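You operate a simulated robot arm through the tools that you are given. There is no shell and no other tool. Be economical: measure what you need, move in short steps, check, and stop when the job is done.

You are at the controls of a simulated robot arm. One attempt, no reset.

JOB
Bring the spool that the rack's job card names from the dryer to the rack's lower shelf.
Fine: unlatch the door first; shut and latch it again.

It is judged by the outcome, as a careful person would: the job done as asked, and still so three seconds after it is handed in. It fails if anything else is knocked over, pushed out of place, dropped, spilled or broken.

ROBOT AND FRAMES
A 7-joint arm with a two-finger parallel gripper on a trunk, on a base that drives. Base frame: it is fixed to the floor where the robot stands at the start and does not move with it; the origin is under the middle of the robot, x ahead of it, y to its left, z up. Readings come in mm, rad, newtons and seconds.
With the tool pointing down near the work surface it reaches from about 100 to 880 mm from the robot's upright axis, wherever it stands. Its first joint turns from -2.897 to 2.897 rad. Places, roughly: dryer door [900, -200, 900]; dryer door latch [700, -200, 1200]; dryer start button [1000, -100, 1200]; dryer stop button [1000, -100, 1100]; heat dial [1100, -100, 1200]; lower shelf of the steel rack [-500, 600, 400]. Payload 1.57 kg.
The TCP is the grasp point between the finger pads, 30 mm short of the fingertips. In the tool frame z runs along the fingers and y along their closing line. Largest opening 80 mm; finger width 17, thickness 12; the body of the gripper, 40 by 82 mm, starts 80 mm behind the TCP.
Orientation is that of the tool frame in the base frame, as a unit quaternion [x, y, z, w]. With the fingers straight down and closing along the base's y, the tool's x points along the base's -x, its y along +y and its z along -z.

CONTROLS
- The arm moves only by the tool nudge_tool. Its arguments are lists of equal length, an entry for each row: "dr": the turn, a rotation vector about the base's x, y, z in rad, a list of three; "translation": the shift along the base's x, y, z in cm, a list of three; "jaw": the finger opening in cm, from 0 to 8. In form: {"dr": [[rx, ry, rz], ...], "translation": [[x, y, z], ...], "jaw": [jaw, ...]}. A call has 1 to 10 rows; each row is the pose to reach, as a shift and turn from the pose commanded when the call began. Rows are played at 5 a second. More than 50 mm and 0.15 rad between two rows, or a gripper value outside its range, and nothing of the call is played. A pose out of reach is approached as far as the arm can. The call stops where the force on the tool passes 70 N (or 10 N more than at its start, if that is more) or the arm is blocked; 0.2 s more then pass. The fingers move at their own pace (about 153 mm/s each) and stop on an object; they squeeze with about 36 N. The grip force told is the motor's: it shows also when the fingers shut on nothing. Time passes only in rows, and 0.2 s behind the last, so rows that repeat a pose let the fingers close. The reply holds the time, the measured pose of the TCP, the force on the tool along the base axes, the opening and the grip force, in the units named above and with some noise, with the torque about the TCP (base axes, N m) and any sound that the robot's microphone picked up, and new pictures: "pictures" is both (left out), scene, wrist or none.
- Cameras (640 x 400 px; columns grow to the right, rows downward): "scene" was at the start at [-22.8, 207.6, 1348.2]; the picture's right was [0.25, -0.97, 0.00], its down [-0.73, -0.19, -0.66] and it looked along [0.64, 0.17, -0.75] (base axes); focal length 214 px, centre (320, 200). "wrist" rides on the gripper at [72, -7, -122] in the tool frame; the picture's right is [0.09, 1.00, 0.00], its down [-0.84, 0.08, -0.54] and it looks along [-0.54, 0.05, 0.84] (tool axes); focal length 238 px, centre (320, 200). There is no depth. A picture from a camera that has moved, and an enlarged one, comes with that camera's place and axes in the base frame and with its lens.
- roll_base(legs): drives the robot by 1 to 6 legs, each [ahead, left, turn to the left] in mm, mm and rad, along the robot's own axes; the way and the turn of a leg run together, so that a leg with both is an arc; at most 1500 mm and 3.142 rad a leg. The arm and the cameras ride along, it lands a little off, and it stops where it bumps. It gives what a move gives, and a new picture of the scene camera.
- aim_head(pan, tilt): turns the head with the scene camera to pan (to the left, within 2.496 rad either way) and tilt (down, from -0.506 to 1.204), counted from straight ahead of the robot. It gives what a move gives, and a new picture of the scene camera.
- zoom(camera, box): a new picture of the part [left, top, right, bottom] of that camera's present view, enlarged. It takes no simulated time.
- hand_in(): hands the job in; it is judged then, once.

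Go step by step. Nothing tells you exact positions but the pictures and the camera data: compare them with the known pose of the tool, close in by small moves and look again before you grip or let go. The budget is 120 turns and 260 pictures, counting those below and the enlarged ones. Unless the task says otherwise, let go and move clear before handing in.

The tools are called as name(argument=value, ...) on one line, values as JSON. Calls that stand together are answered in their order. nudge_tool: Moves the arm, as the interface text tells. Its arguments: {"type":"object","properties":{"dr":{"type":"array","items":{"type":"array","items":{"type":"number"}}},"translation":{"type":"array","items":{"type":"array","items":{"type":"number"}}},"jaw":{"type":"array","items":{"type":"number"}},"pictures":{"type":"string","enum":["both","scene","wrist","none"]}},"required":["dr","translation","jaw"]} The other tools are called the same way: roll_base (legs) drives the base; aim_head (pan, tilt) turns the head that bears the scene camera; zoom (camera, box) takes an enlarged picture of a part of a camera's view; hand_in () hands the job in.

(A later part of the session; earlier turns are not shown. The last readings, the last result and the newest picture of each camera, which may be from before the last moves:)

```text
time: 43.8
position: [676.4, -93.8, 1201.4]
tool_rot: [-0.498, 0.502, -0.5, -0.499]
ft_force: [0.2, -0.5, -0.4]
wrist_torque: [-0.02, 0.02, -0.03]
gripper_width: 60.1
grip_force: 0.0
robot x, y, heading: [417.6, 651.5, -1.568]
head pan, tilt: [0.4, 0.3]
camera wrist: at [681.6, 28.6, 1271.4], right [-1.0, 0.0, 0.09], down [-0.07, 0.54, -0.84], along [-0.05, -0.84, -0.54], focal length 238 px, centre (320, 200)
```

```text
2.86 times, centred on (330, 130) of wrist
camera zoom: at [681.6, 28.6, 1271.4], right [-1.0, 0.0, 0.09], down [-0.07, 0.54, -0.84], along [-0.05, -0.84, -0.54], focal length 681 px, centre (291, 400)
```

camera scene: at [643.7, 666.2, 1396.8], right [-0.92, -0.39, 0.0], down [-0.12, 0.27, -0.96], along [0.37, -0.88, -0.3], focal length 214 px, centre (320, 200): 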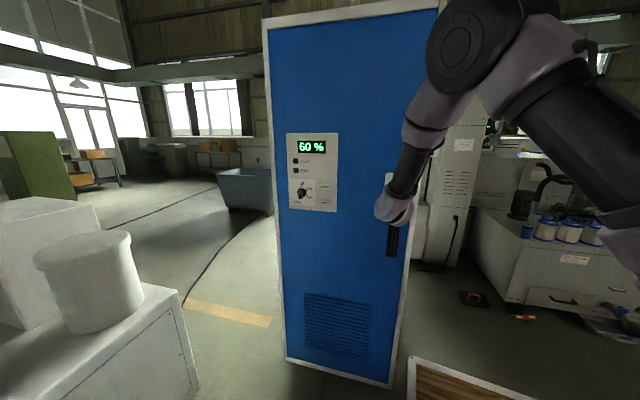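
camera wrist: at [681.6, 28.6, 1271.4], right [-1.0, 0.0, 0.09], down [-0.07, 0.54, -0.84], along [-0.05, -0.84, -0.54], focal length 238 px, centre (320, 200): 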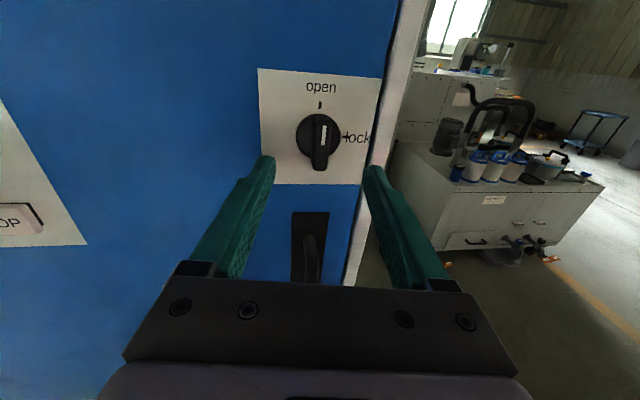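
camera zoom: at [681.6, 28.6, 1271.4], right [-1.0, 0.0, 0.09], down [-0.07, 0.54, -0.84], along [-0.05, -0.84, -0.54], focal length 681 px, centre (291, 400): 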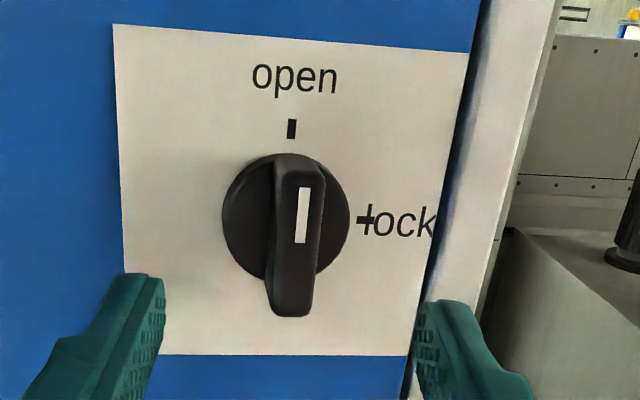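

The knob points to "open". Now down to the handle at about x 674, z 1010.

nudge_tool(dr=[[0, 0, 0], [0, 0, 0], [0, 0, 0], [0, 0, 0], [0, 0, 0]], translation=[[0, 2, -4], [0, 2, -8], [0, 2, -12], [0, 2, -16], [0, 2, -19]], jaw=[6, 6, 6, 6, 6])

zoom(camera="wrist", box=[200, 60, 440, 200])

```text
time: 45.0
position: [675.8, -73.6, 1009.5]
tool_rot: [-0.499, 0.502, -0.501, -0.499]
ft_force: [0.1, -0.8, 0.7]
wrist_torque: [-0.03, 0.01, 0.02]
gripper_width: 60.0
grip_force: 0.1
robot x, y, heading: [411.7, 655.8, -1.568]
head pan, tilt: [0.4, 0.3]
camera scene: at [644.1, 666.5, 1396.7], right [-0.92, -0.39, 0.0], down [-0.12, 0.27, -0.96], along [0.37, -0.88, -0.3], focal length 214 px, centre (320, 200)
camera wrist: at [681.6, 48.1, 1080.5], right [-1.0, 0.0, 0.09], down [-0.07, 0.54, -0.84], along [-0.05, -0.84, -0.54], focal length 238 px, centre (320, 200)
```

scene: 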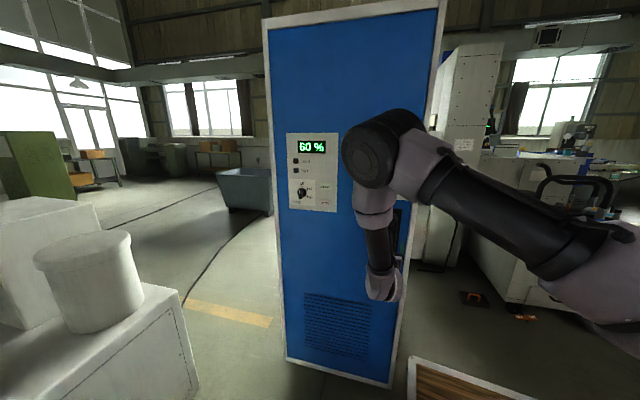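
wrist: 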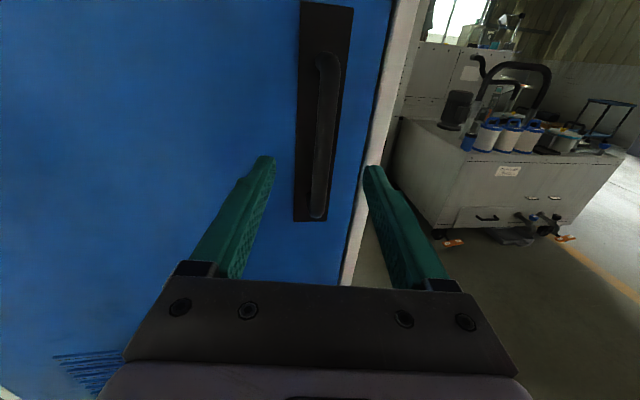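

```text
2.67 times, centred on (320, 130) of wrist
camera zoom: at [681.6, 48.1, 1080.5], right [-1.0, 0.0, 0.09], down [-0.07, 0.54, -0.84], along [-0.05, -0.84, -0.54], focal length 636 px, centre (320, 387)
```

zoom: 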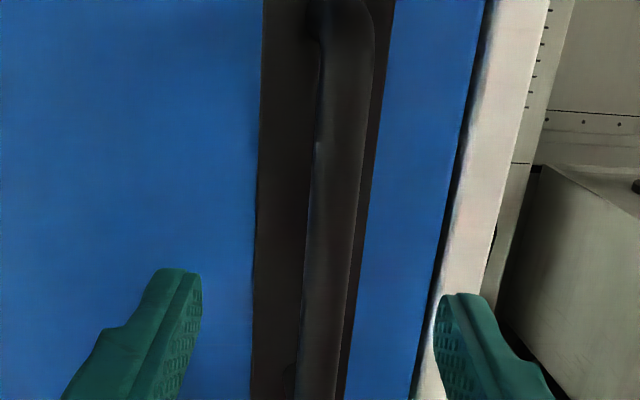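

nudge_tool(dr=[[0, 0, 0], [0, 0, 0], [0, 0, 0], [0, 0, 0], [0, 0, 0], [0, 0, 0]], translation=[[-0.4, -3, -0.5], [-0.4, -5, -0.8], [-0.4, -7, -0.8], [-0.4, -8.6, -0.8], [-0.4, -8.6, -0.8], [-0.4, -8.6, -0.8]], jaw=[6, 6, 6, 6, 1, 0])

```text
time: 46.4
position: [672.2, -158.4, 1000.1]
tool_rot: [-0.499, 0.502, -0.5, -0.499]
ft_force: [0.1, 1.3, -1.0]
wrist_torque: [-0.15, 0.26, 0.04]
gripper_width: 15.7
grip_force: 31.4
robot x, y, heading: [418.3, 656.8, -1.574]
head pan, tilt: [0.4, 0.3]
camera scene: at [644.4, 666.4, 1396.7], right [-0.92, -0.39, 0.0], down [-0.12, 0.27, -0.96], along [0.37, -0.88, -0.3], focal length 214 px, centre (320, 200)
camera wrist: at [678.3, -36.7, 1071.7], right [-1.0, 0.0, 0.09], down [-0.07, 0.54, -0.84], along [-0.05, -0.84, -0.54], focal length 238 px, centre (320, 200)
```

scene: 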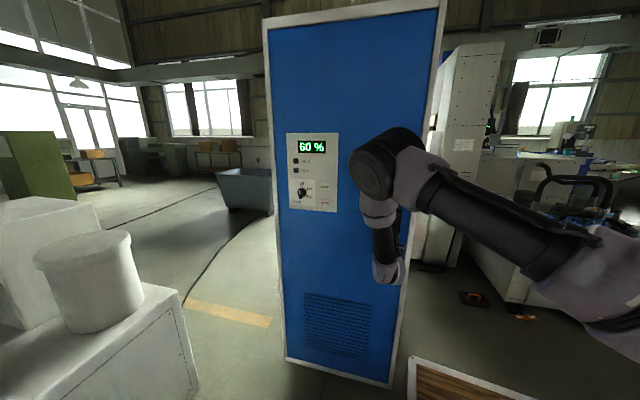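
wrist: 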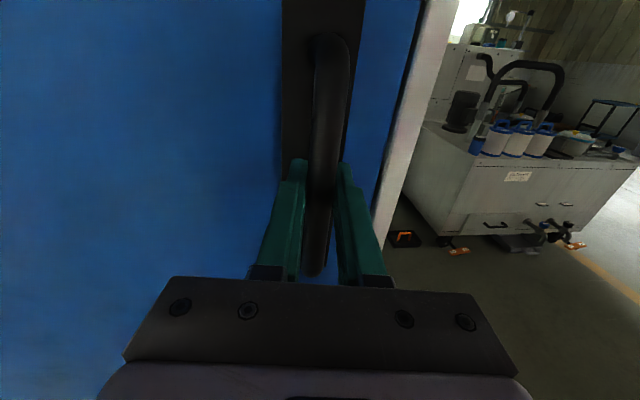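

The handle is held. I pull the door along its arc (hinge at about x 1230), with the tool yawing half as fast.

nudge_tool(dr=[[0, 0, -0.025], [0, 0, -0.05], [0, 0, -0.075], [0, 0, -0.1], [0, 0, -0.125], [0, 0, -0.15], [0, 0, -0.175], [0, 0, -0.2]], translation=[[0.29, 2.78, 0], [0.73, 5.55, 0], [1.3, 8.3, 0], [2.0, 11.0, 0], [2.85, 13.7, 0], [3.8, 16.3, 0], [4.9, 18.9, 0], [6.2, 21.4, 0]], jaw=[0, 0, 0, 0, 0, 0, 0, 0])

```text
time: 47.3
position: [672.0, -75.1, 1000.1]
tool_rot: [0.474, -0.525, 0.472, 0.526]
ft_force: [-14.4, -0.4, -2.7]
wrist_torque: [-0.47, -0.08, -0.16]
gripper_width: 15.5
grip_force: 31.2
robot x, y, heading: [414.8, 655.6, -1.571]
head pan, tilt: [0.4, 0.3]
stopped in row 4: the force on the tool passed its limit at 71 N (the readings are from after the stop); the commanded pose is now the measured one
camera scene: at [643.0, 665.9, 1396.8], right [-0.92, -0.39, 0.0], down [-0.11, 0.27, -0.96], along [0.37, -0.88, -0.3], focal length 214 px, centre (320, 200)
camera wrist: at [692.2, 45.2, 1071.5], right [-0.99, 0.1, 0.09], down [-0.02, 0.55, -0.84], along [-0.14, -0.83, -0.54], focal length 238 px, centre (320, 200)
```

scene: 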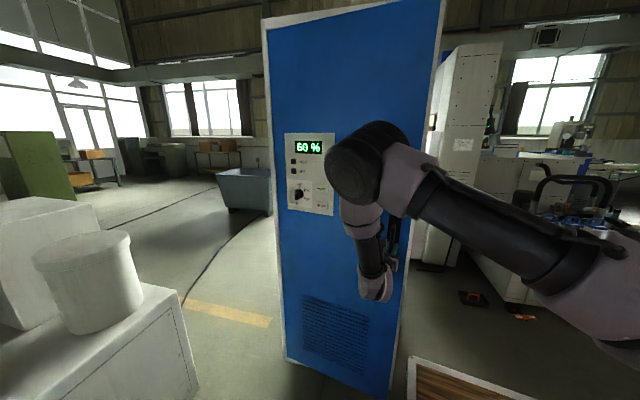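
wrist: 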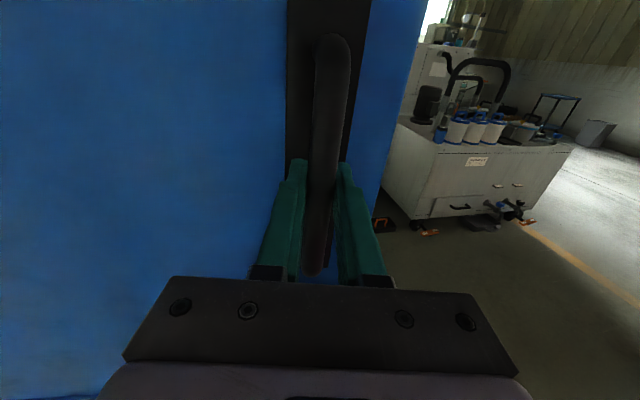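

The door is moving; its arc runs more directly toward +y than I assumed. I go on in smaller pieces.

nudge_tool(dr=[[0, 0, -0.02], [0, 0, -0.04], [0, 0, -0.06], [0, 0, -0.08]], translation=[[0.2, 2.2, 0], [0.5, 4.4, 0], [0.9, 6.6, 0], [1.4, 8.8, 0]], jaw=[0, 0, 0, 0], pictures="wrist")

```text
time: 48.3
position: [691.1, 15.0, 1000.2]
tool_rot: [-0.454, 0.543, -0.453, -0.543]
ft_force: [-21.5, 5.8, 0.4]
wrist_torque: [0.55, -0.12, 0.18]
gripper_width: 15.6
grip_force: 31.5
robot x, y, heading: [416.8, 655.0, -1.57]
head pan, tilt: [0.4, 0.3]
camera wrist: at [717.5, 133.1, 1071.6], right [-0.98, 0.18, 0.09], down [0.02, 0.55, -0.84], along [-0.2, -0.82, -0.54], focal length 238 px, centre (320, 200)
```

wrist: 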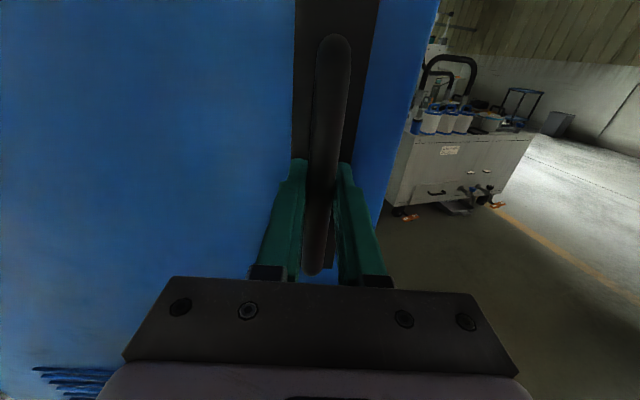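

nudge_tool(dr=[[0, 0, -0.02], [0, 0, -0.05], [0, 0, -0.08], [0, 0, -0.11], [0, 0, -0.14], [0, 0, -0.17], [0, 0, -0.2]], translation=[[0.5, 2.5, 0], [1.4, 5.1, 0], [2.4, 7.7, 0], [3.55, 10.2, 0], [4.8, 12.7, 0], [6.2, 15.1, 0], [7.7, 17.4, 0]], jaw=[0, 0, 0, 0, 0, 0, 0])

```text
time: 49.9
position: [772.0, 186.5, 999.3]
tool_rot: [-0.402, 0.583, -0.398, -0.583]
ft_force: [53.2, -41.4, -1.3]
wrist_torque: [0.64, -0.36, -0.2]
gripper_width: 17.3
grip_force: 32.8
robot x, y, heading: [416.2, 652.2, -1.572]
head pan, tilt: [0.4, 0.3]
camera scene: at [646.3, 663.9, 1396.3], right [-0.92, -0.39, 0.0], down [-0.12, 0.27, -0.95], along [0.37, -0.88, -0.3], focal length 214 px, centre (320, 200)
camera wrist: at [821.9, 297.6, 1071.5], right [-0.93, 0.36, 0.1], down [0.12, 0.54, -0.83], along [-0.35, -0.76, -0.54], focal length 238 px, centre (320, 200)
```

scene: 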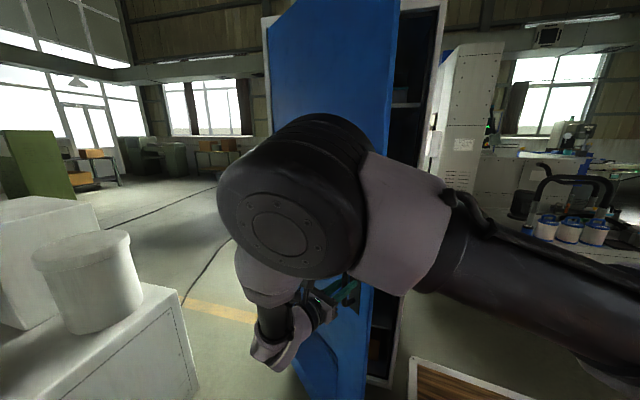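
wrist: 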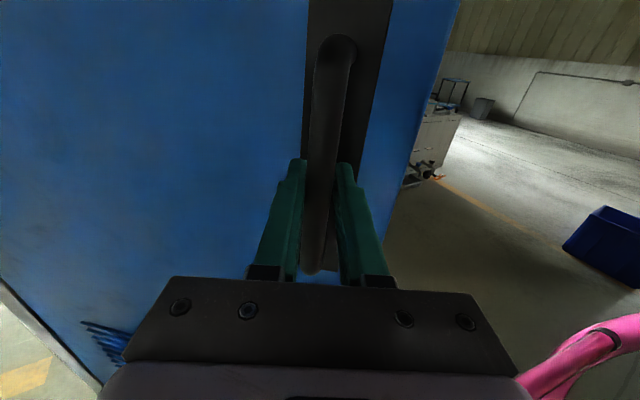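

The door is open about 40°. I refit the arc (hinge about (1195, -130), radius 526) and continue.

nudge_tool(dr=[[0, 0, -0.03], [0, 0, -0.06], [0, 0, -0.1], [0, 0, -0.14], [0, 0, -0.18], [0, 0, -0.21], [0, 0, -0.24]], translation=[[3, 2.2, 0], [4.7, 4.15, 0], [6.55, 6, 0], [8.5, 7.8, 0], [10.5, 9.5, 0], [12.6, 11.1, 0], [14.8, 12.56, 0]], jaw=[0, 0, 0, 0, 0, 0, 0])

```text
time: 51.5
position: [913.4, 317.3, 1000.2]
tool_rot: [-0.324, 0.631, -0.322, -0.628]
ft_force: [-30.0, 45.9, -4.3]
wrist_torque: [-0.39, 0.07, -0.09]
gripper_width: 15.9
grip_force: 31.5
robot x, y, heading: [415.2, 655.9, -1.57]
head pan, tilt: [0.4, 0.3]
camera scene: at [642.3, 668.2, 1396.9], right [-0.92, -0.39, 0.0], down [-0.11, 0.27, -0.96], along [0.37, -0.88, -0.29], focal length 214 px, centre (320, 200)
camera wrist: at [989.3, 412.2, 1071.8], right [-0.81, 0.58, 0.09], down [0.25, 0.49, -0.83], along [-0.53, -0.65, -0.54], focal length 238 px, centre (320, 200)
```

scene: 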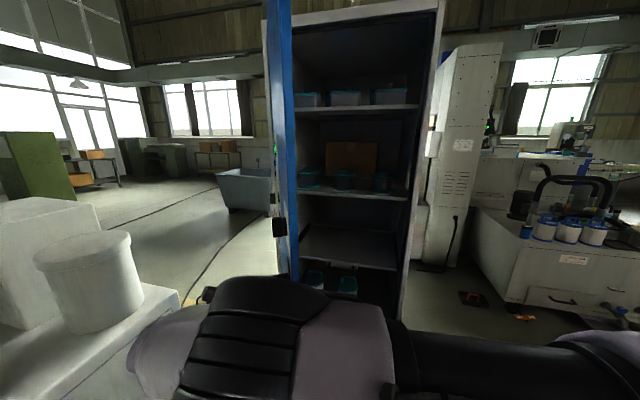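
wrist: 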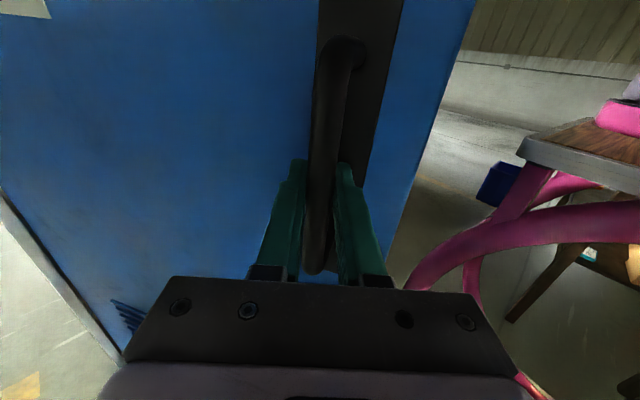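

nudge_tool(dr=[[0, 0, -0.03], [0, 0, -0.07], [0, 0, -0.11], [0, 0, -0.15], [0, 0, -0.19]], translation=[[2.0, 1.9, 0], [4.4, 3.1, 0], [6.7, 4.3, 0], [9.2, 5.3, 0], [11.7, 6.2, 0]], jaw=[0, 0, 0, 0, 0])

zoom(camera="scene", box=[270, 60, 440, 310])

```text
time: 52.8
position: [935.9, 333.7, 1064.6]
tool_rot: [-0.264, 0.664, -0.251, -0.653]
ft_force: [6.1, -12.8, 3.0]
wrist_torque: [-0.82, 0.06, -0.61]
gripper_width: 20.7
grip_force: 33.9
out of reach, approached as far as the arm can: row 3, 4, 5
robot x, y, heading: [417.5, 653.1, -1.574]
head pan, tilt: [0.4, 0.3]
stopped in row 5: the force on the tool passed its limit at 223 N (the readings are from after the stop); the commanded pose is now the measured one
camera scene: at [644.7, 665.4, 1396.6], right [-0.92, -0.39, 0.0], down [-0.12, 0.27, -0.96], along [0.37, -0.88, -0.3], focal length 214 px, centre (320, 200)
camera wrist: at [1028.3, 409.9, 1137.4], right [-0.68, 0.73, 0.1], down [0.35, 0.45, -0.82], along [-0.64, -0.52, -0.56], focal length 238 px, centre (320, 200)
```

scene: 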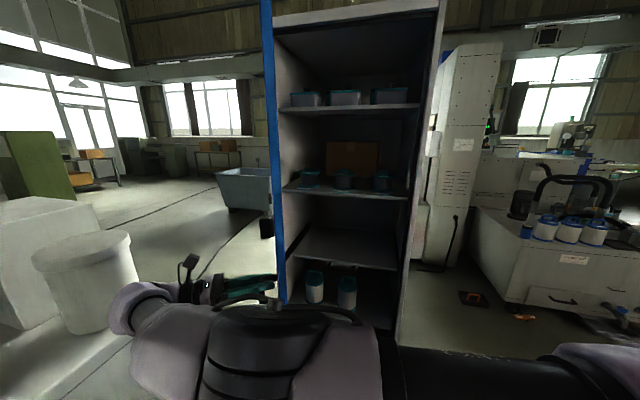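
wrist: 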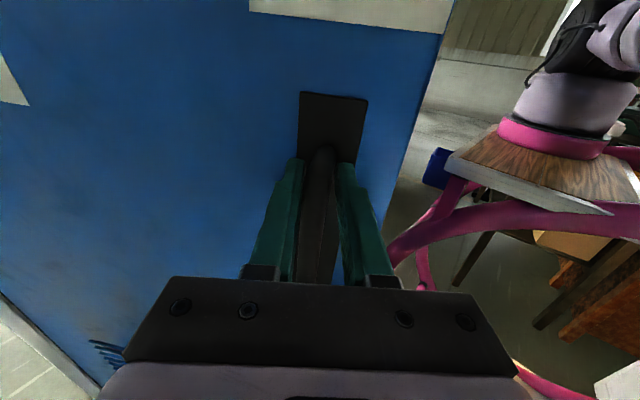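

```text
1.60 times, centred on (355, 185) of scene
camera zoom: at [644.7, 665.4, 1396.6], right [-0.92, -0.39, 0.0], down [-0.12, 0.27, -0.96], along [0.37, -0.88, -0.3], focal length 343 px, centre (264, 224)
```

zoom: 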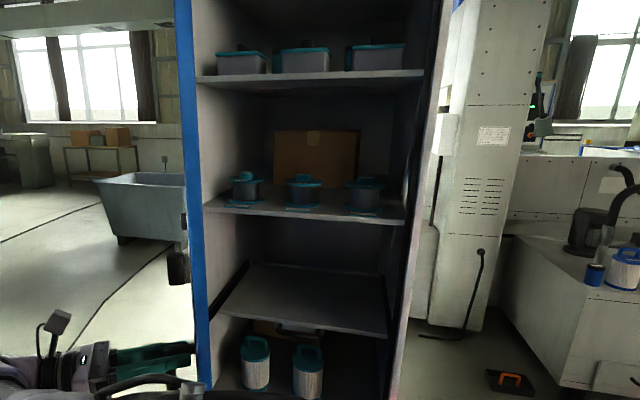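

The door is open about 65° and I hit the reach limit. Release the handle and retreat along the tool axis.

nudge_tool(dr=[[0, 0, 0], [0, 0, 0], [0, 0, 0], [0, 0, 0.03], [0, 0, 0.06], [0, 0, 0.1]], translation=[[0, 0, 0], [0, 0, 0], [2, 2, 0], [4, 4, 0], [5.5, 6, 0], [6, 9, 0]], jaw=[6, 7, 7, 7, 7, 7])

```text
time: 54.2
position: [945.4, 400.6, 1076.1]
tool_rot: [-0.298, 0.65, -0.284, -0.639]
ft_force: [0.4, -0.9, 0.8]
wrist_torque: [-0.02, 0.03, -0.11]
gripper_width: 69.9
grip_force: 0.1
out of reach, approached as far as the arm can: row 3, 4, 5, 6
robot x, y, heading: [412.9, 654.0, -1.569]
head pan, tilt: [0.4, 0.3]
camera scene: at [644.5, 665.5, 1396.6], right [-0.92, -0.39, 0.0], down [-0.12, 0.27, -0.96], along [0.37, -0.88, -0.3], focal length 214 px, centre (320, 200)
camera wrist: at [1030.1, 485.3, 1150.5], right [-0.75, 0.66, 0.11], down [0.31, 0.48, -0.82], along [-0.59, -0.58, -0.56], focal length 238 px, centre (320, 200)
```

scene: 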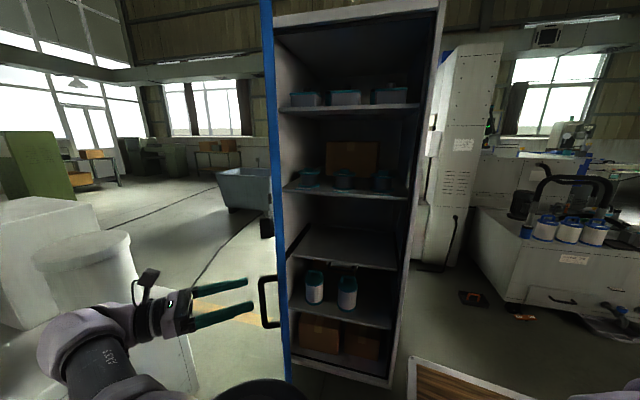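
wrist: 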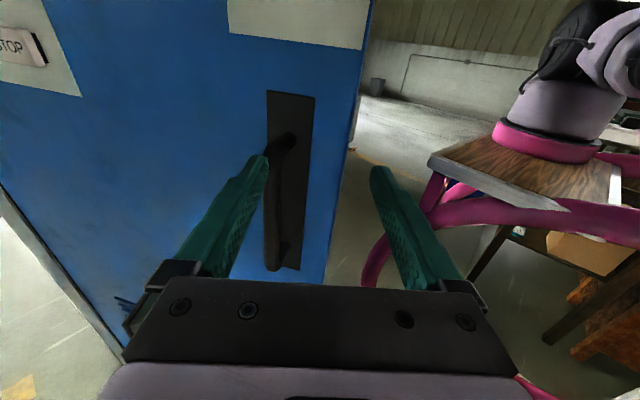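

Clear of the handle. Look closer at the contents while here.

zoom(camera="scene", box=[280, 155, 420, 235])

zoom(camera="scene", box=[280, 250, 420, 330])

zoom(camera="scene", box=[280, 70, 430, 120])

```text
4.57 times, centred on (350, 195) of scene
camera zoom: at [644.5, 665.5, 1396.6], right [-0.92, -0.39, 0.0], down [-0.12, 0.27, -0.96], along [0.37, -0.88, -0.3], focal length 980 px, centre (183, 223)
```

zoom: 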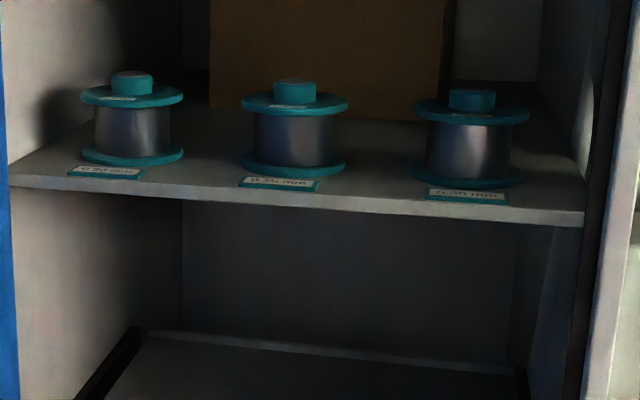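

```text
4.57 times, centred on (350, 290) of scene
camera zoom: at [644.5, 665.5, 1396.6], right [-0.92, -0.39, 0.0], down [-0.12, 0.27, -0.96], along [0.37, -0.88, -0.3], focal length 980 px, centre (183, -211)
```

zoom: 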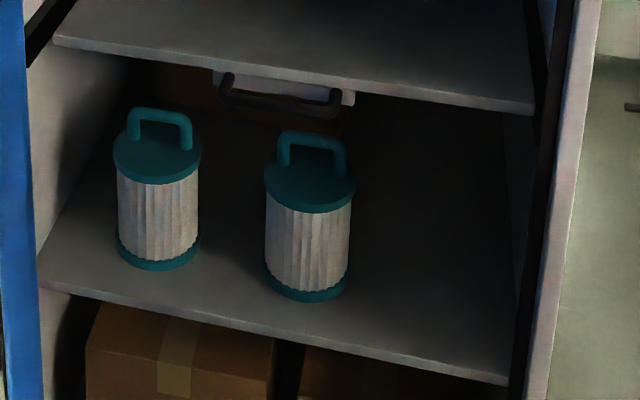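

```text
4.27 times, centred on (355, 95) of scene
camera zoom: at [644.5, 665.5, 1396.6], right [-0.92, -0.39, 0.0], down [-0.12, 0.27, -0.96], along [0.37, -0.88, -0.3], focal length 915 px, centre (171, 648)
```

zoom: 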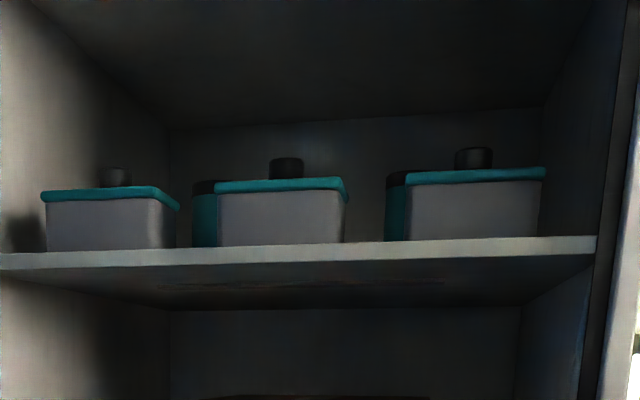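

The three wire spools are on the middle shelf; labels must be read close up. I bring the arm around the door's free edge.

nudge_tool(dr=[[0, 0, 0], [0, 0, 0], [0, 0, 0.05], [0, 0, 0.12], [0, 0, 0.2], [0, 0, 0.28], [0, 0, 0.36], [0, 0, 0.44], [0, 0, 0.52], [0, 0, 0.6]], translation=[[0, 2.5, 0], [0, 5, 1], [-3, 6, 2], [-6, 6, 4], [-9, 6, 6], [-12, 5, 8], [-15, 4, 10], [-18, 3, 12], [-20, 1, 13], [-22, -2, 13]], jaw=[7, 7, 7, 7, 7, 7, 7, 7, 7, 7])

```text
time: 55.5
position: [829.5, 371.0, 1071.1]
tool_rot: [0.308, -0.557, 0.333, 0.695]
ft_force: [-0.6, 0.2, 0.3]
wrist_torque: [-0.01, -0.01, 0.03]
gripper_width: 70.0
grip_force: 0.0
out of reach, approached as far as the arm can: row 1, 2
robot x, y, heading: [417.1, 653.6, -1.573]
head pan, tilt: [0.4, 0.3]
stopped in row 6: the arm was blocked; the commanded pose is now the measured one
camera scene: at [645.0, 666.1, 1396.7], right [-0.92, -0.4, 0.0], down [-0.12, 0.27, -0.96], along [0.38, -0.88, -0.3], focal length 214 px, centre (320, 200)
camera wrist: at [914.3, 474.3, 1116.7], right [-0.79, 0.6, 0.15], down [0.12, 0.38, -0.92], along [-0.61, -0.71, -0.37], focal length 238 px, centre (320, 200)
```

scene: 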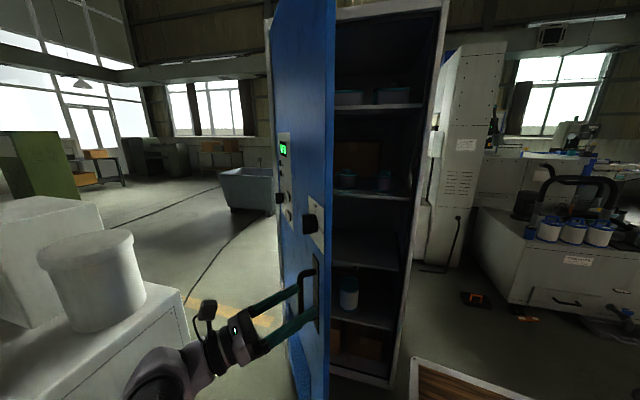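
wrist: 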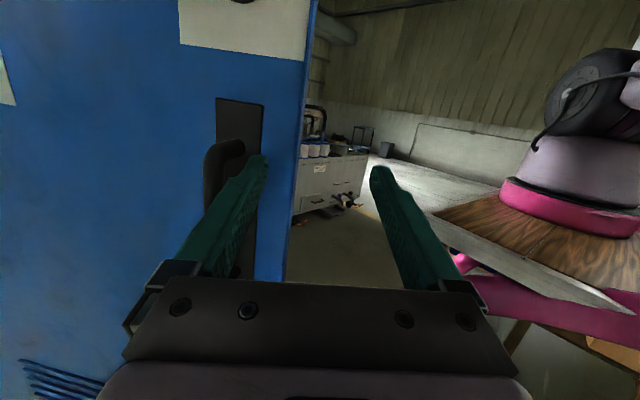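

The fingers brushed the door and swung it partly shut again. I back the base to draw the arm off the door.

roll_base(legs=[[-170, 0, 0]])

```text
time: 56.4
position: [832.4, 396.7, 1071.0]
tool_rot: [0.31, -0.556, 0.335, 0.695]
ft_force: [-0.2, -0.4, 0.8]
wrist_torque: [-0.01, -0.01, 0.01]
gripper_width: 69.8
grip_force: 0.1
robot x, y, heading: [418.6, 672.4, -1.561]
head pan, tilt: [0.4, 0.3]
stopped in leg 1: the robot was blocked; the commanded pose is now the measured one
camera scene: at [645.8, 690.3, 1396.7], right [-0.92, -0.4, 0.0], down [-0.12, 0.27, -0.96], along [0.38, -0.88, -0.3], focal length 214 px, centre (320, 200)
```

scene: 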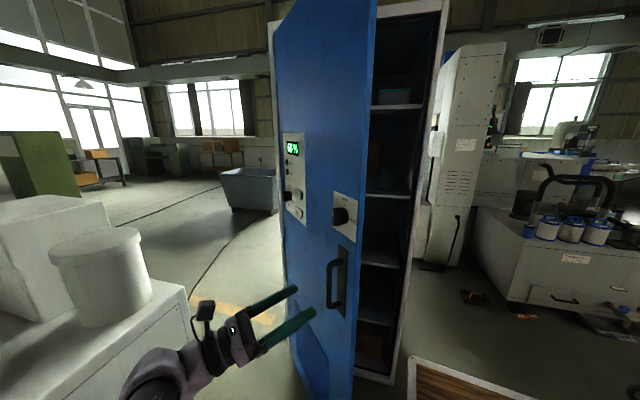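

Something blocked the base behind. I look back there.

aim_head(pan=2.4, tilt=0.8)

aim_head(pan=-2.4, tilt=0.8)

aim_head(pan=0.4, tilt=0.4)

```text
time: 58.3
position: [833.1, 398.3, 1072.0]
tool_rot: [0.31, -0.556, 0.335, 0.694]
ft_force: [0.4, -0.2, -0.1]
wrist_torque: [-0.03, -0.03, 0.01]
gripper_width: 69.9
grip_force: 0.1
robot x, y, heading: [416.9, 679.3, -1.564]
head pan, tilt: [2.4, 0.799]
camera scene: at [662.7, 835.9, 1352.3], right [0.74, -0.67, 0.0], down [-0.48, -0.53, -0.7], along [0.47, 0.52, -0.72], focal length 214 px, centre (320, 200)
```

scene: 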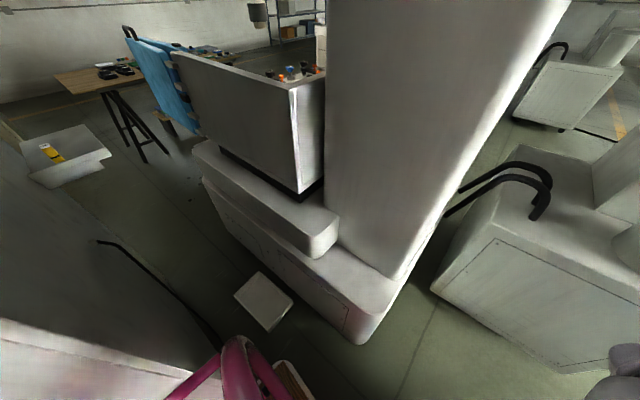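

```text
time: 62.1
position: [832.2, 397.2, 1071.4]
tool_rot: [0.31, -0.556, 0.335, 0.695]
ft_force: [0.2, 0.3, 0.2]
wrist_torque: [0.0, 0.02, 0.01]
gripper_width: 70.0
grip_force: 0.0
robot x, y, heading: [418.2, 677.8, -1.564]
head pan, tilt: [-2.4, 0.799]
camera scene: at [553.6, 834.9, 1352.3], right [0.73, 0.68, 0.0], down [0.49, -0.52, -0.7], along [-0.48, 0.51, -0.72], focal length 214 px, centre (320, 200)
```

scene: 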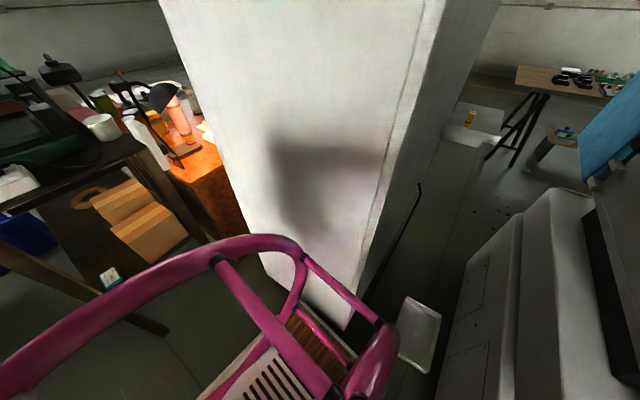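

```text
time: 64.6
position: [832.2, 397.7, 1071.2]
tool_rot: [0.309, -0.557, 0.334, 0.695]
ft_force: [0.8, 0.6, -0.2]
wrist_torque: [0.01, -0.01, -0.01]
gripper_width: 70.2
grip_force: 0.0
robot x, y, heading: [417.9, 671.8, -1.565]
head pan, tilt: [0.4, 0.4]
camera scene: at [645.4, 690.9, 1387.4], right [-0.92, -0.4, 0.0], down [-0.15, 0.36, -0.92], along [0.37, -0.85, -0.39], focal length 214 px, centre (320, 200)
```

scene: 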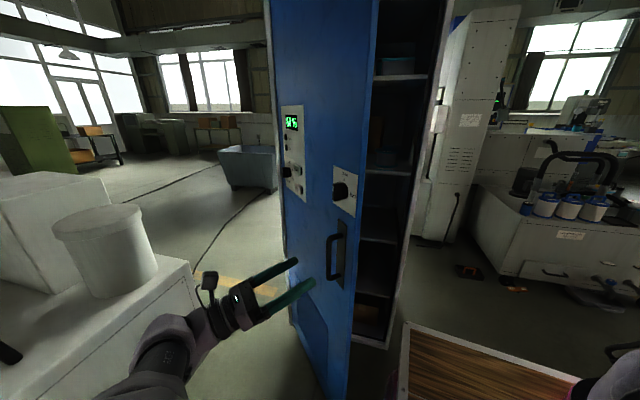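

The tall white cabinet's corner is right behind; it stands fine. I go 60 mm ahead and 200 mm right so the gripper passes the door's free edge.

roll_base(legs=[[60, 0, 0], [0, -230, 0]])

```text
time: 66.9
position: [605.2, 337.6, 1071.7]
tool_rot: [0.31, -0.556, 0.336, 0.694]
ft_force: [0.6, -0.9, 0.6]
wrist_torque: [0.0, 0.0, 0.02]
gripper_width: 69.7
grip_force: 0.0
robot x, y, heading: [191.3, 614.8, -1.562]
head pan, tilt: [0.4, 0.4]
camera scene: at [418.6, 629.4, 1387.4], right [-0.92, -0.4, 0.0], down [-0.16, 0.36, -0.92], along [0.37, -0.84, -0.39], focal length 214 px, centre (320, 200)
```

scene: 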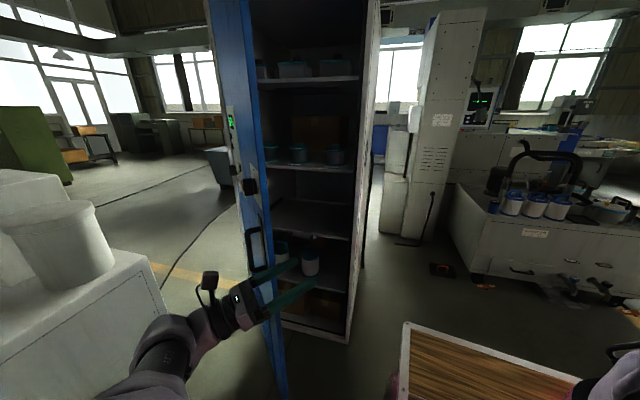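

Now level the tool to point -y and move to the inner side of the door's edge, so that I can push it wide open.

nudge_tool(dr=[[0.03, -0.02, 0.11], [0.06, -0.04, 0.22], [0.09, -0.06, 0.33], [0.12, -0.08, 0.44], [0.15, -0.1, 0.55], [0.167, -0.114, 0.615]], translation=[[0, -4, 0], [0, -8, 1], [0, -12, 1], [0, -16, 2], [1, -20, 2], [2, -22, 2]], jaw=[0, 0, 0, 0, 0, 0])

```text
time: 68.3
position: [628.0, 118.0, 1091.3]
tool_rot: [0.501, -0.501, 0.5, 0.499]
ft_force: [-0.1, 0.2, 0.6]
wrist_torque: [0.0, 0.01, -0.01]
gripper_width: 0.0
grip_force: 21.5
robot x, y, heading: [192.1, 613.9, -1.563]
head pan, tilt: [0.4, 0.4]
camera scene: at [418.6, 629.7, 1387.4], right [-0.92, -0.4, 0.0], down [-0.16, 0.36, -0.92], along [0.37, -0.84, -0.39], focal length 214 px, centre (320, 200)
camera wrist: at [633.1, 239.9, 1162.6], right [-1.0, 0.0, 0.09], down [-0.08, 0.54, -0.84], along [-0.05, -0.84, -0.54], focal length 238 px, centre (320, 200)
```

scene: 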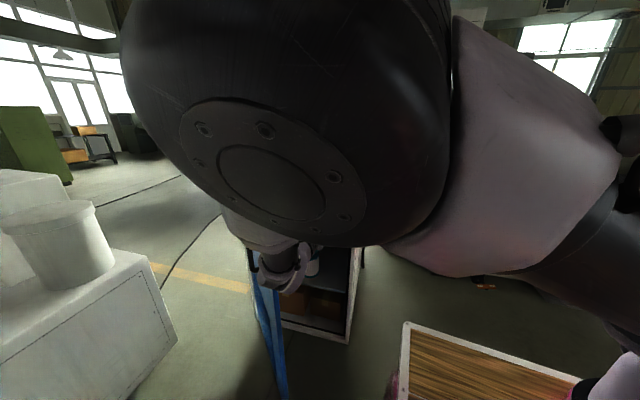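
wrist: 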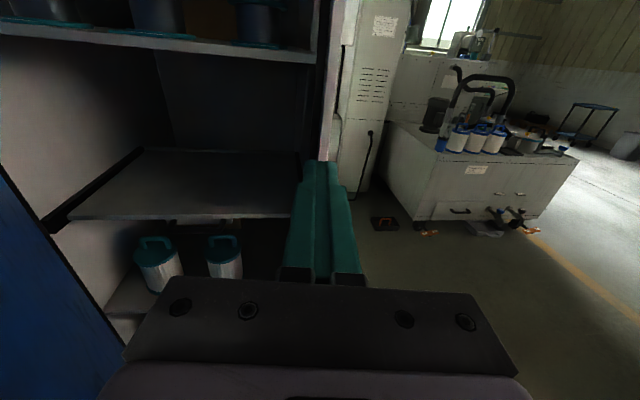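

The wrist camera sees inside. I raise the tool to look at the middle shelf's labels.

nudge_tool(dr=[[0, 0, 0], [0, 0, 0], [0, 0, 0], [0, 0, 0], [0, 0, 0], [0, 0, 0]], translation=[[0, 0, 4], [0, -1, 8], [0, -2, 12], [0, -3, 16], [1, -5, 18], [2, -7, 18]], jaw=[0, 0, 0, 0, 0, 0], pictures="wrist")

zoom(camera="wrist", box=[0, 60, 320, 260])

```text
time: 69.7
position: [646.6, 45.9, 1271.5]
tool_rot: [0.5, -0.5, 0.5, 0.5]
ft_force: [0.5, -0.4, 0.0]
wrist_torque: [0.0, -0.01, 0.0]
gripper_width: 0.0
grip_force: 21.4
robot x, y, heading: [189.2, 614.4, -1.562]
head pan, tilt: [0.4, 0.4]
camera wrist: at [652.7, 167.9, 1342.9], right [-1.0, 0.0, 0.09], down [-0.08, 0.54, -0.84], along [-0.05, -0.84, -0.54], focal length 238 px, centre (320, 200)
```

wrist: 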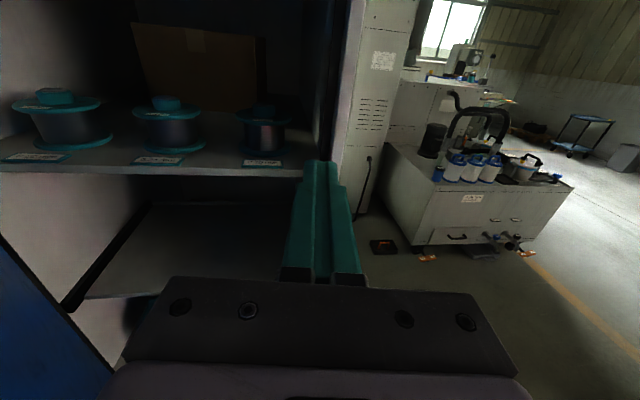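

```text
2.00 times, centred on (160, 160) of wrist
camera zoom: at [652.7, 167.9, 1342.9], right [-1.0, 0.0, 0.09], down [-0.08, 0.54, -0.84], along [-0.05, -0.84, -0.54], focal length 477 px, centre (640, 280)
```

zoom: 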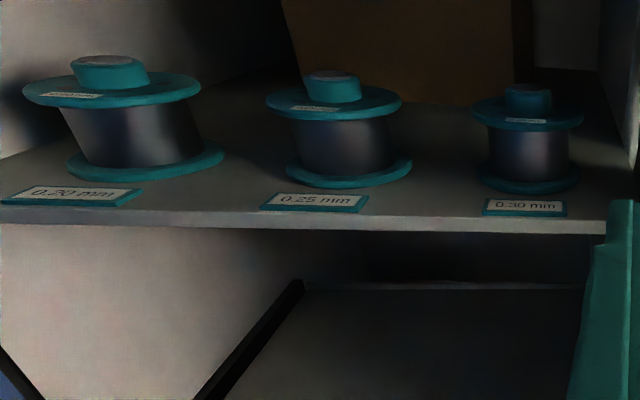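

Shelf labels read 0.20, 0.25, 0.30 from left to right. Check the labels on the spools themselves.

zoom(camera="wrist", box=[225, 95, 305, 145])

zoom(camera="wrist", box=[125, 90, 205, 140])

zoom(camera="wrist", box=[0, 80, 96, 140])

```text
8.00 times, centred on (265, 120) of wrist
camera zoom: at [652.7, 167.9, 1342.9], right [-1.0, 0.0, 0.09], down [-0.08, 0.54, -0.84], along [-0.05, -0.84, -0.54], focal length 1907 px, centre (760, 840)
```

zoom: 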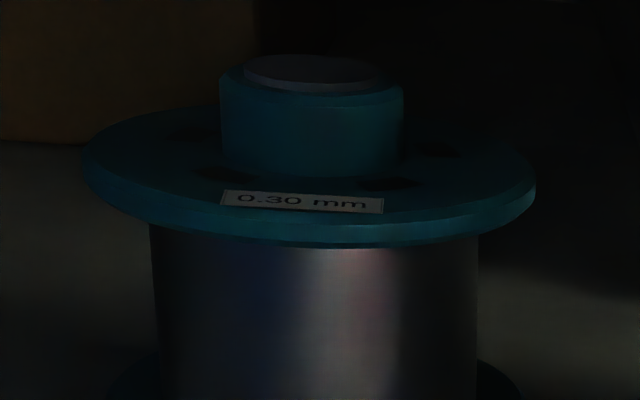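

```text
8.00 times, centred on (165, 115) of wrist
camera zoom: at [652.7, 167.9, 1342.9], right [-1.0, 0.0, 0.09], down [-0.08, 0.54, -0.84], along [-0.05, -0.84, -0.54], focal length 1907 px, centre (1560, 880)
```

zoom: 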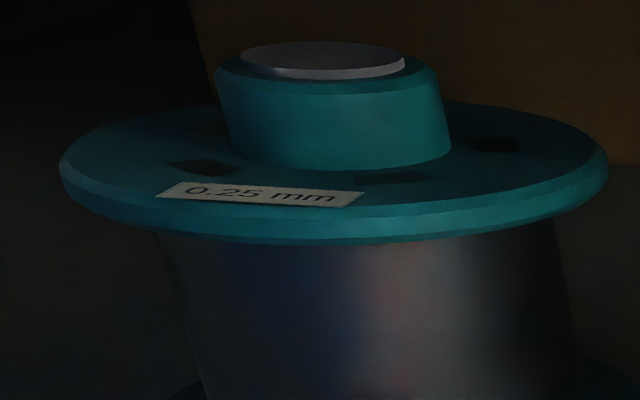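

```text
6.67 times, centred on (48, 110) of wrist
camera zoom: at [652.7, 167.9, 1342.9], right [-1.0, 0.0, 0.09], down [-0.08, 0.54, -0.84], along [-0.05, -0.84, -0.54], focal length 1589 px, centre (2133, 800)
```

zoom: 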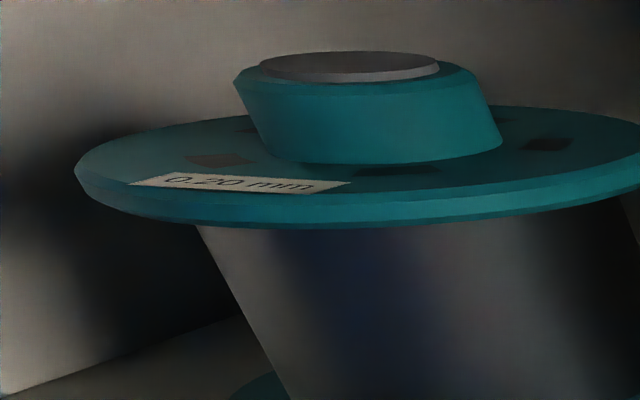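

The target is the right-hand spool (0.30 mm on spool and shelf), its knob at about (754, -327, 1225). First I push the door wider: driving left moves the gripper against its inner side.

roll_base(legs=[[0, 230, 0]])

```text
time: 70.9
position: [752.0, 76.1, 1270.1]
tool_rot: [0.515, -0.492, 0.507, 0.485]
ft_force: [0.2, 0.1, -0.7]
wrist_torque: [-0.02, -0.03, 0.02]
gripper_width: 0.0
grip_force: 21.3
robot x, y, heading: [286.1, 616.2, -1.562]
head pan, tilt: [0.4, 0.4]
stopped in leg 1: the robot was blocked; the commanded pose is now the measured one
camera scene: at [511.5, 636.2, 1388.0], right [-0.92, -0.4, 0.0], down [-0.15, 0.35, -0.92], along [0.37, -0.85, -0.39], focal length 214 px, centre (320, 200)
```

scene: 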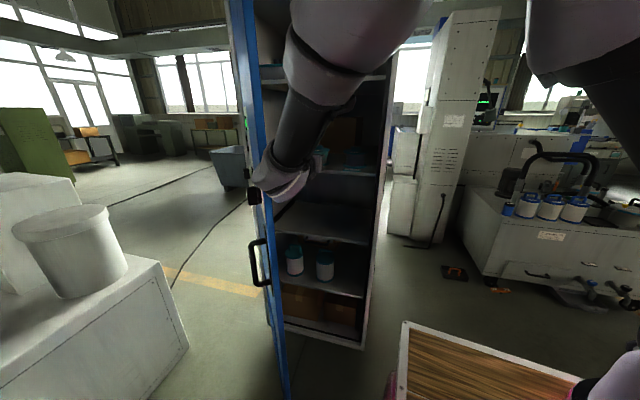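

Contact with the door stops the base drive; I push with the arm instead.

nudge_tool(dr=[[0, 0, 0], [0, 0, 0], [0, 0, 0], [0, 0, 0], [0, 0, 0], [0, 0, 0], [0, 0, 0]], translation=[[2, 1, 0], [4, 2, 0], [6, 3, 0], [9, 4, 0], [12, 5, 0], [15, 6, 0], [18, 7, 0]], jaw=[0, 0, 0, 0, 0, 0, 0])

```text
time: 72.5
position: [930.3, 138.8, 1266.4]
tool_rot: [0.514, -0.493, 0.503, 0.489]
ft_force: [-0.4, -0.1, -0.3]
wrist_torque: [0.01, -0.01, 0.02]
gripper_width: 0.0
grip_force: 21.9
robot x, y, heading: [290.9, 613.2, -1.562]
head pan, tilt: [0.4, 0.4]
camera scene: at [515.9, 631.7, 1387.5], right [-0.92, -0.4, 0.0], down [-0.15, 0.36, -0.92], along [0.37, -0.84, -0.39], focal length 214 px, centre (320, 200)
camera wrist: at [934.1, 259.7, 1339.1], right [-0.99, -0.04, 0.1], down [-0.1, 0.55, -0.83], along [-0.03, -0.83, -0.55], focal length 238 px, centre (320, 200)
```

scene: 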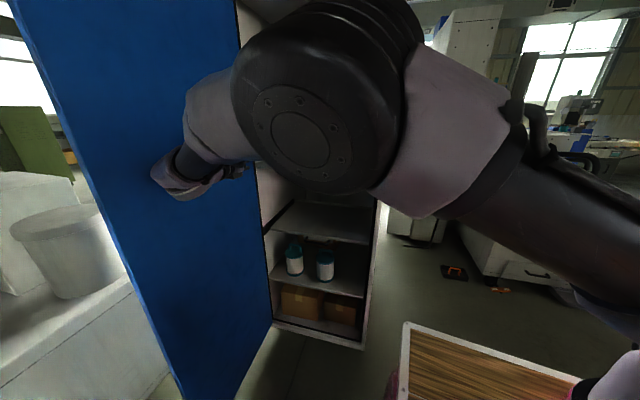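
wrist: 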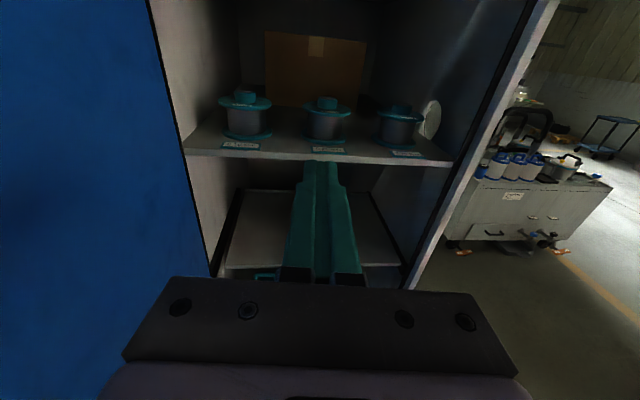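

The door is wide open now. I draw the arm back, pitch the tool 40° down, then drive nearer to the dryer.

nudge_tool(dr=[[0.07, 0, 0], [0.14, 0, 0], [0.21, 0, 0], [0.28, 0, 0], [0.35, 0, 0], [0.42, 0, 0], [0.49, 0, 0], [0.56, 0, 0], [0.63, 0, 0], [0.7, 0, 0]], translation=[[-3, 0, 0], [-6, 0, 1], [-9, 0, 2], [-12, 0, 3], [-15, 0, 4], [-18, 0, 5], [-21, 0, 6], [-24, 0, 6], [-26, 0, 6], [-28, 0, 6]], jaw=[0, 0, 0, 0, 0, 0, 0, 0, 0, 0], pictures="none")

roll_base(legs=[[230, 150, 0]])

```text
time: 74.7
position: [654.0, 141.5, 1326.1]
tool_rot: [0.652, -0.635, 0.303, 0.282]
ft_force: [0.5, 0.3, -0.6]
wrist_torque: [0.0, 0.01, -0.01]
gripper_width: 0.0
grip_force: 21.2
robot x, y, heading: [283.8, 618.5, -1.561]
head pan, tilt: [0.4, 0.4]
```

```text
time: 76.6
position: [804.1, -90.0, 1326.6]
tool_rot: [0.65, -0.636, 0.304, 0.283]
ft_force: [0.1, 1.0, -0.2]
wrist_torque: [-0.04, -0.02, 0.0]
gripper_width: 0.0
grip_force: 21.5
robot x, y, heading: [440.2, 388.7, -1.564]
head pan, tilt: [0.4, 0.4]
camera scene: at [669.2, 403.4, 1387.4], right [-0.92, -0.39, 0.0], down [-0.15, 0.36, -0.92], along [0.36, -0.85, -0.39], focal length 214 px, centre (320, 200)
```

scene: 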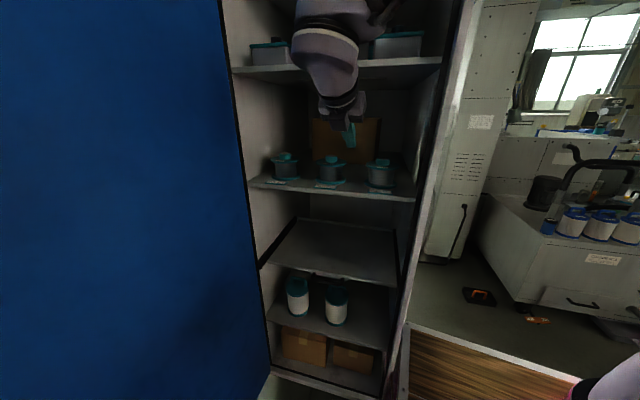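

nudge_tool(dr=[[0, 0, 0], [0, 0, 0], [0, 0, 0]], translation=[[-2, -3, -1], [-4, -6, -2], [-4.6, -9, -3]], jaw=[8, 8, 8])

zoom(camera="wrist", box=[220, 60, 440, 200])

```text
time: 77.4
position: [758.6, -180.2, 1293.5]
tool_rot: [0.65, -0.637, 0.303, 0.283]
ft_force: [-0.6, 0.3, 0.4]
wrist_torque: [0.02, 0.02, -0.01]
gripper_width: 79.9
grip_force: 0.1
robot x, y, heading: [444.6, 388.7, -1.569]
head pan, tilt: [0.4, 0.4]
camera scene: at [669.2, 403.9, 1387.4], right [-0.92, -0.39, 0.0], down [-0.15, 0.36, -0.92], along [0.36, -0.85, -0.39], focal length 214 px, centre (320, 200)
camera wrist: at [760.7, -133.9, 1427.7], right [-0.99, -0.09, 0.05], down [-0.1, 0.96, -0.28], along [-0.02, -0.28, -0.96], focal length 238 px, centre (320, 200)
```

scene: 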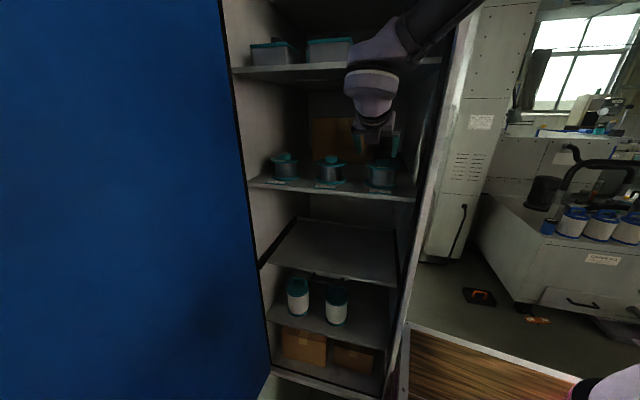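
wrist: 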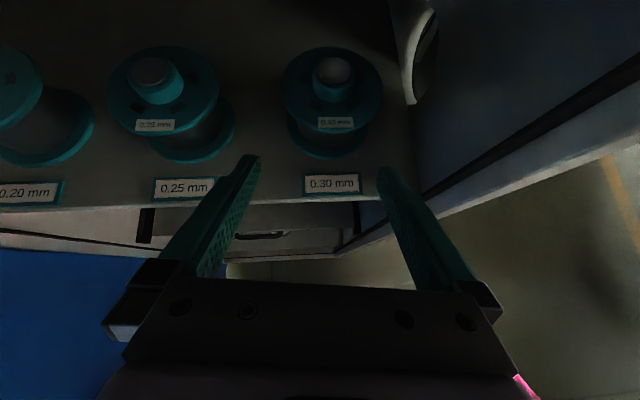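

```text
2.86 times, centred on (330, 130) of wrist
camera zoom: at [760.7, -133.9, 1427.7], right [-0.99, -0.09, 0.05], down [-0.1, 0.96, -0.28], along [-0.02, -0.28, -0.96], focal length 681 px, centre (291, 400)
```

zoom: 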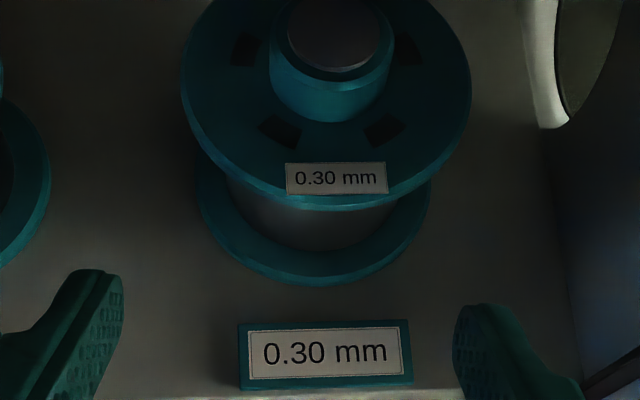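

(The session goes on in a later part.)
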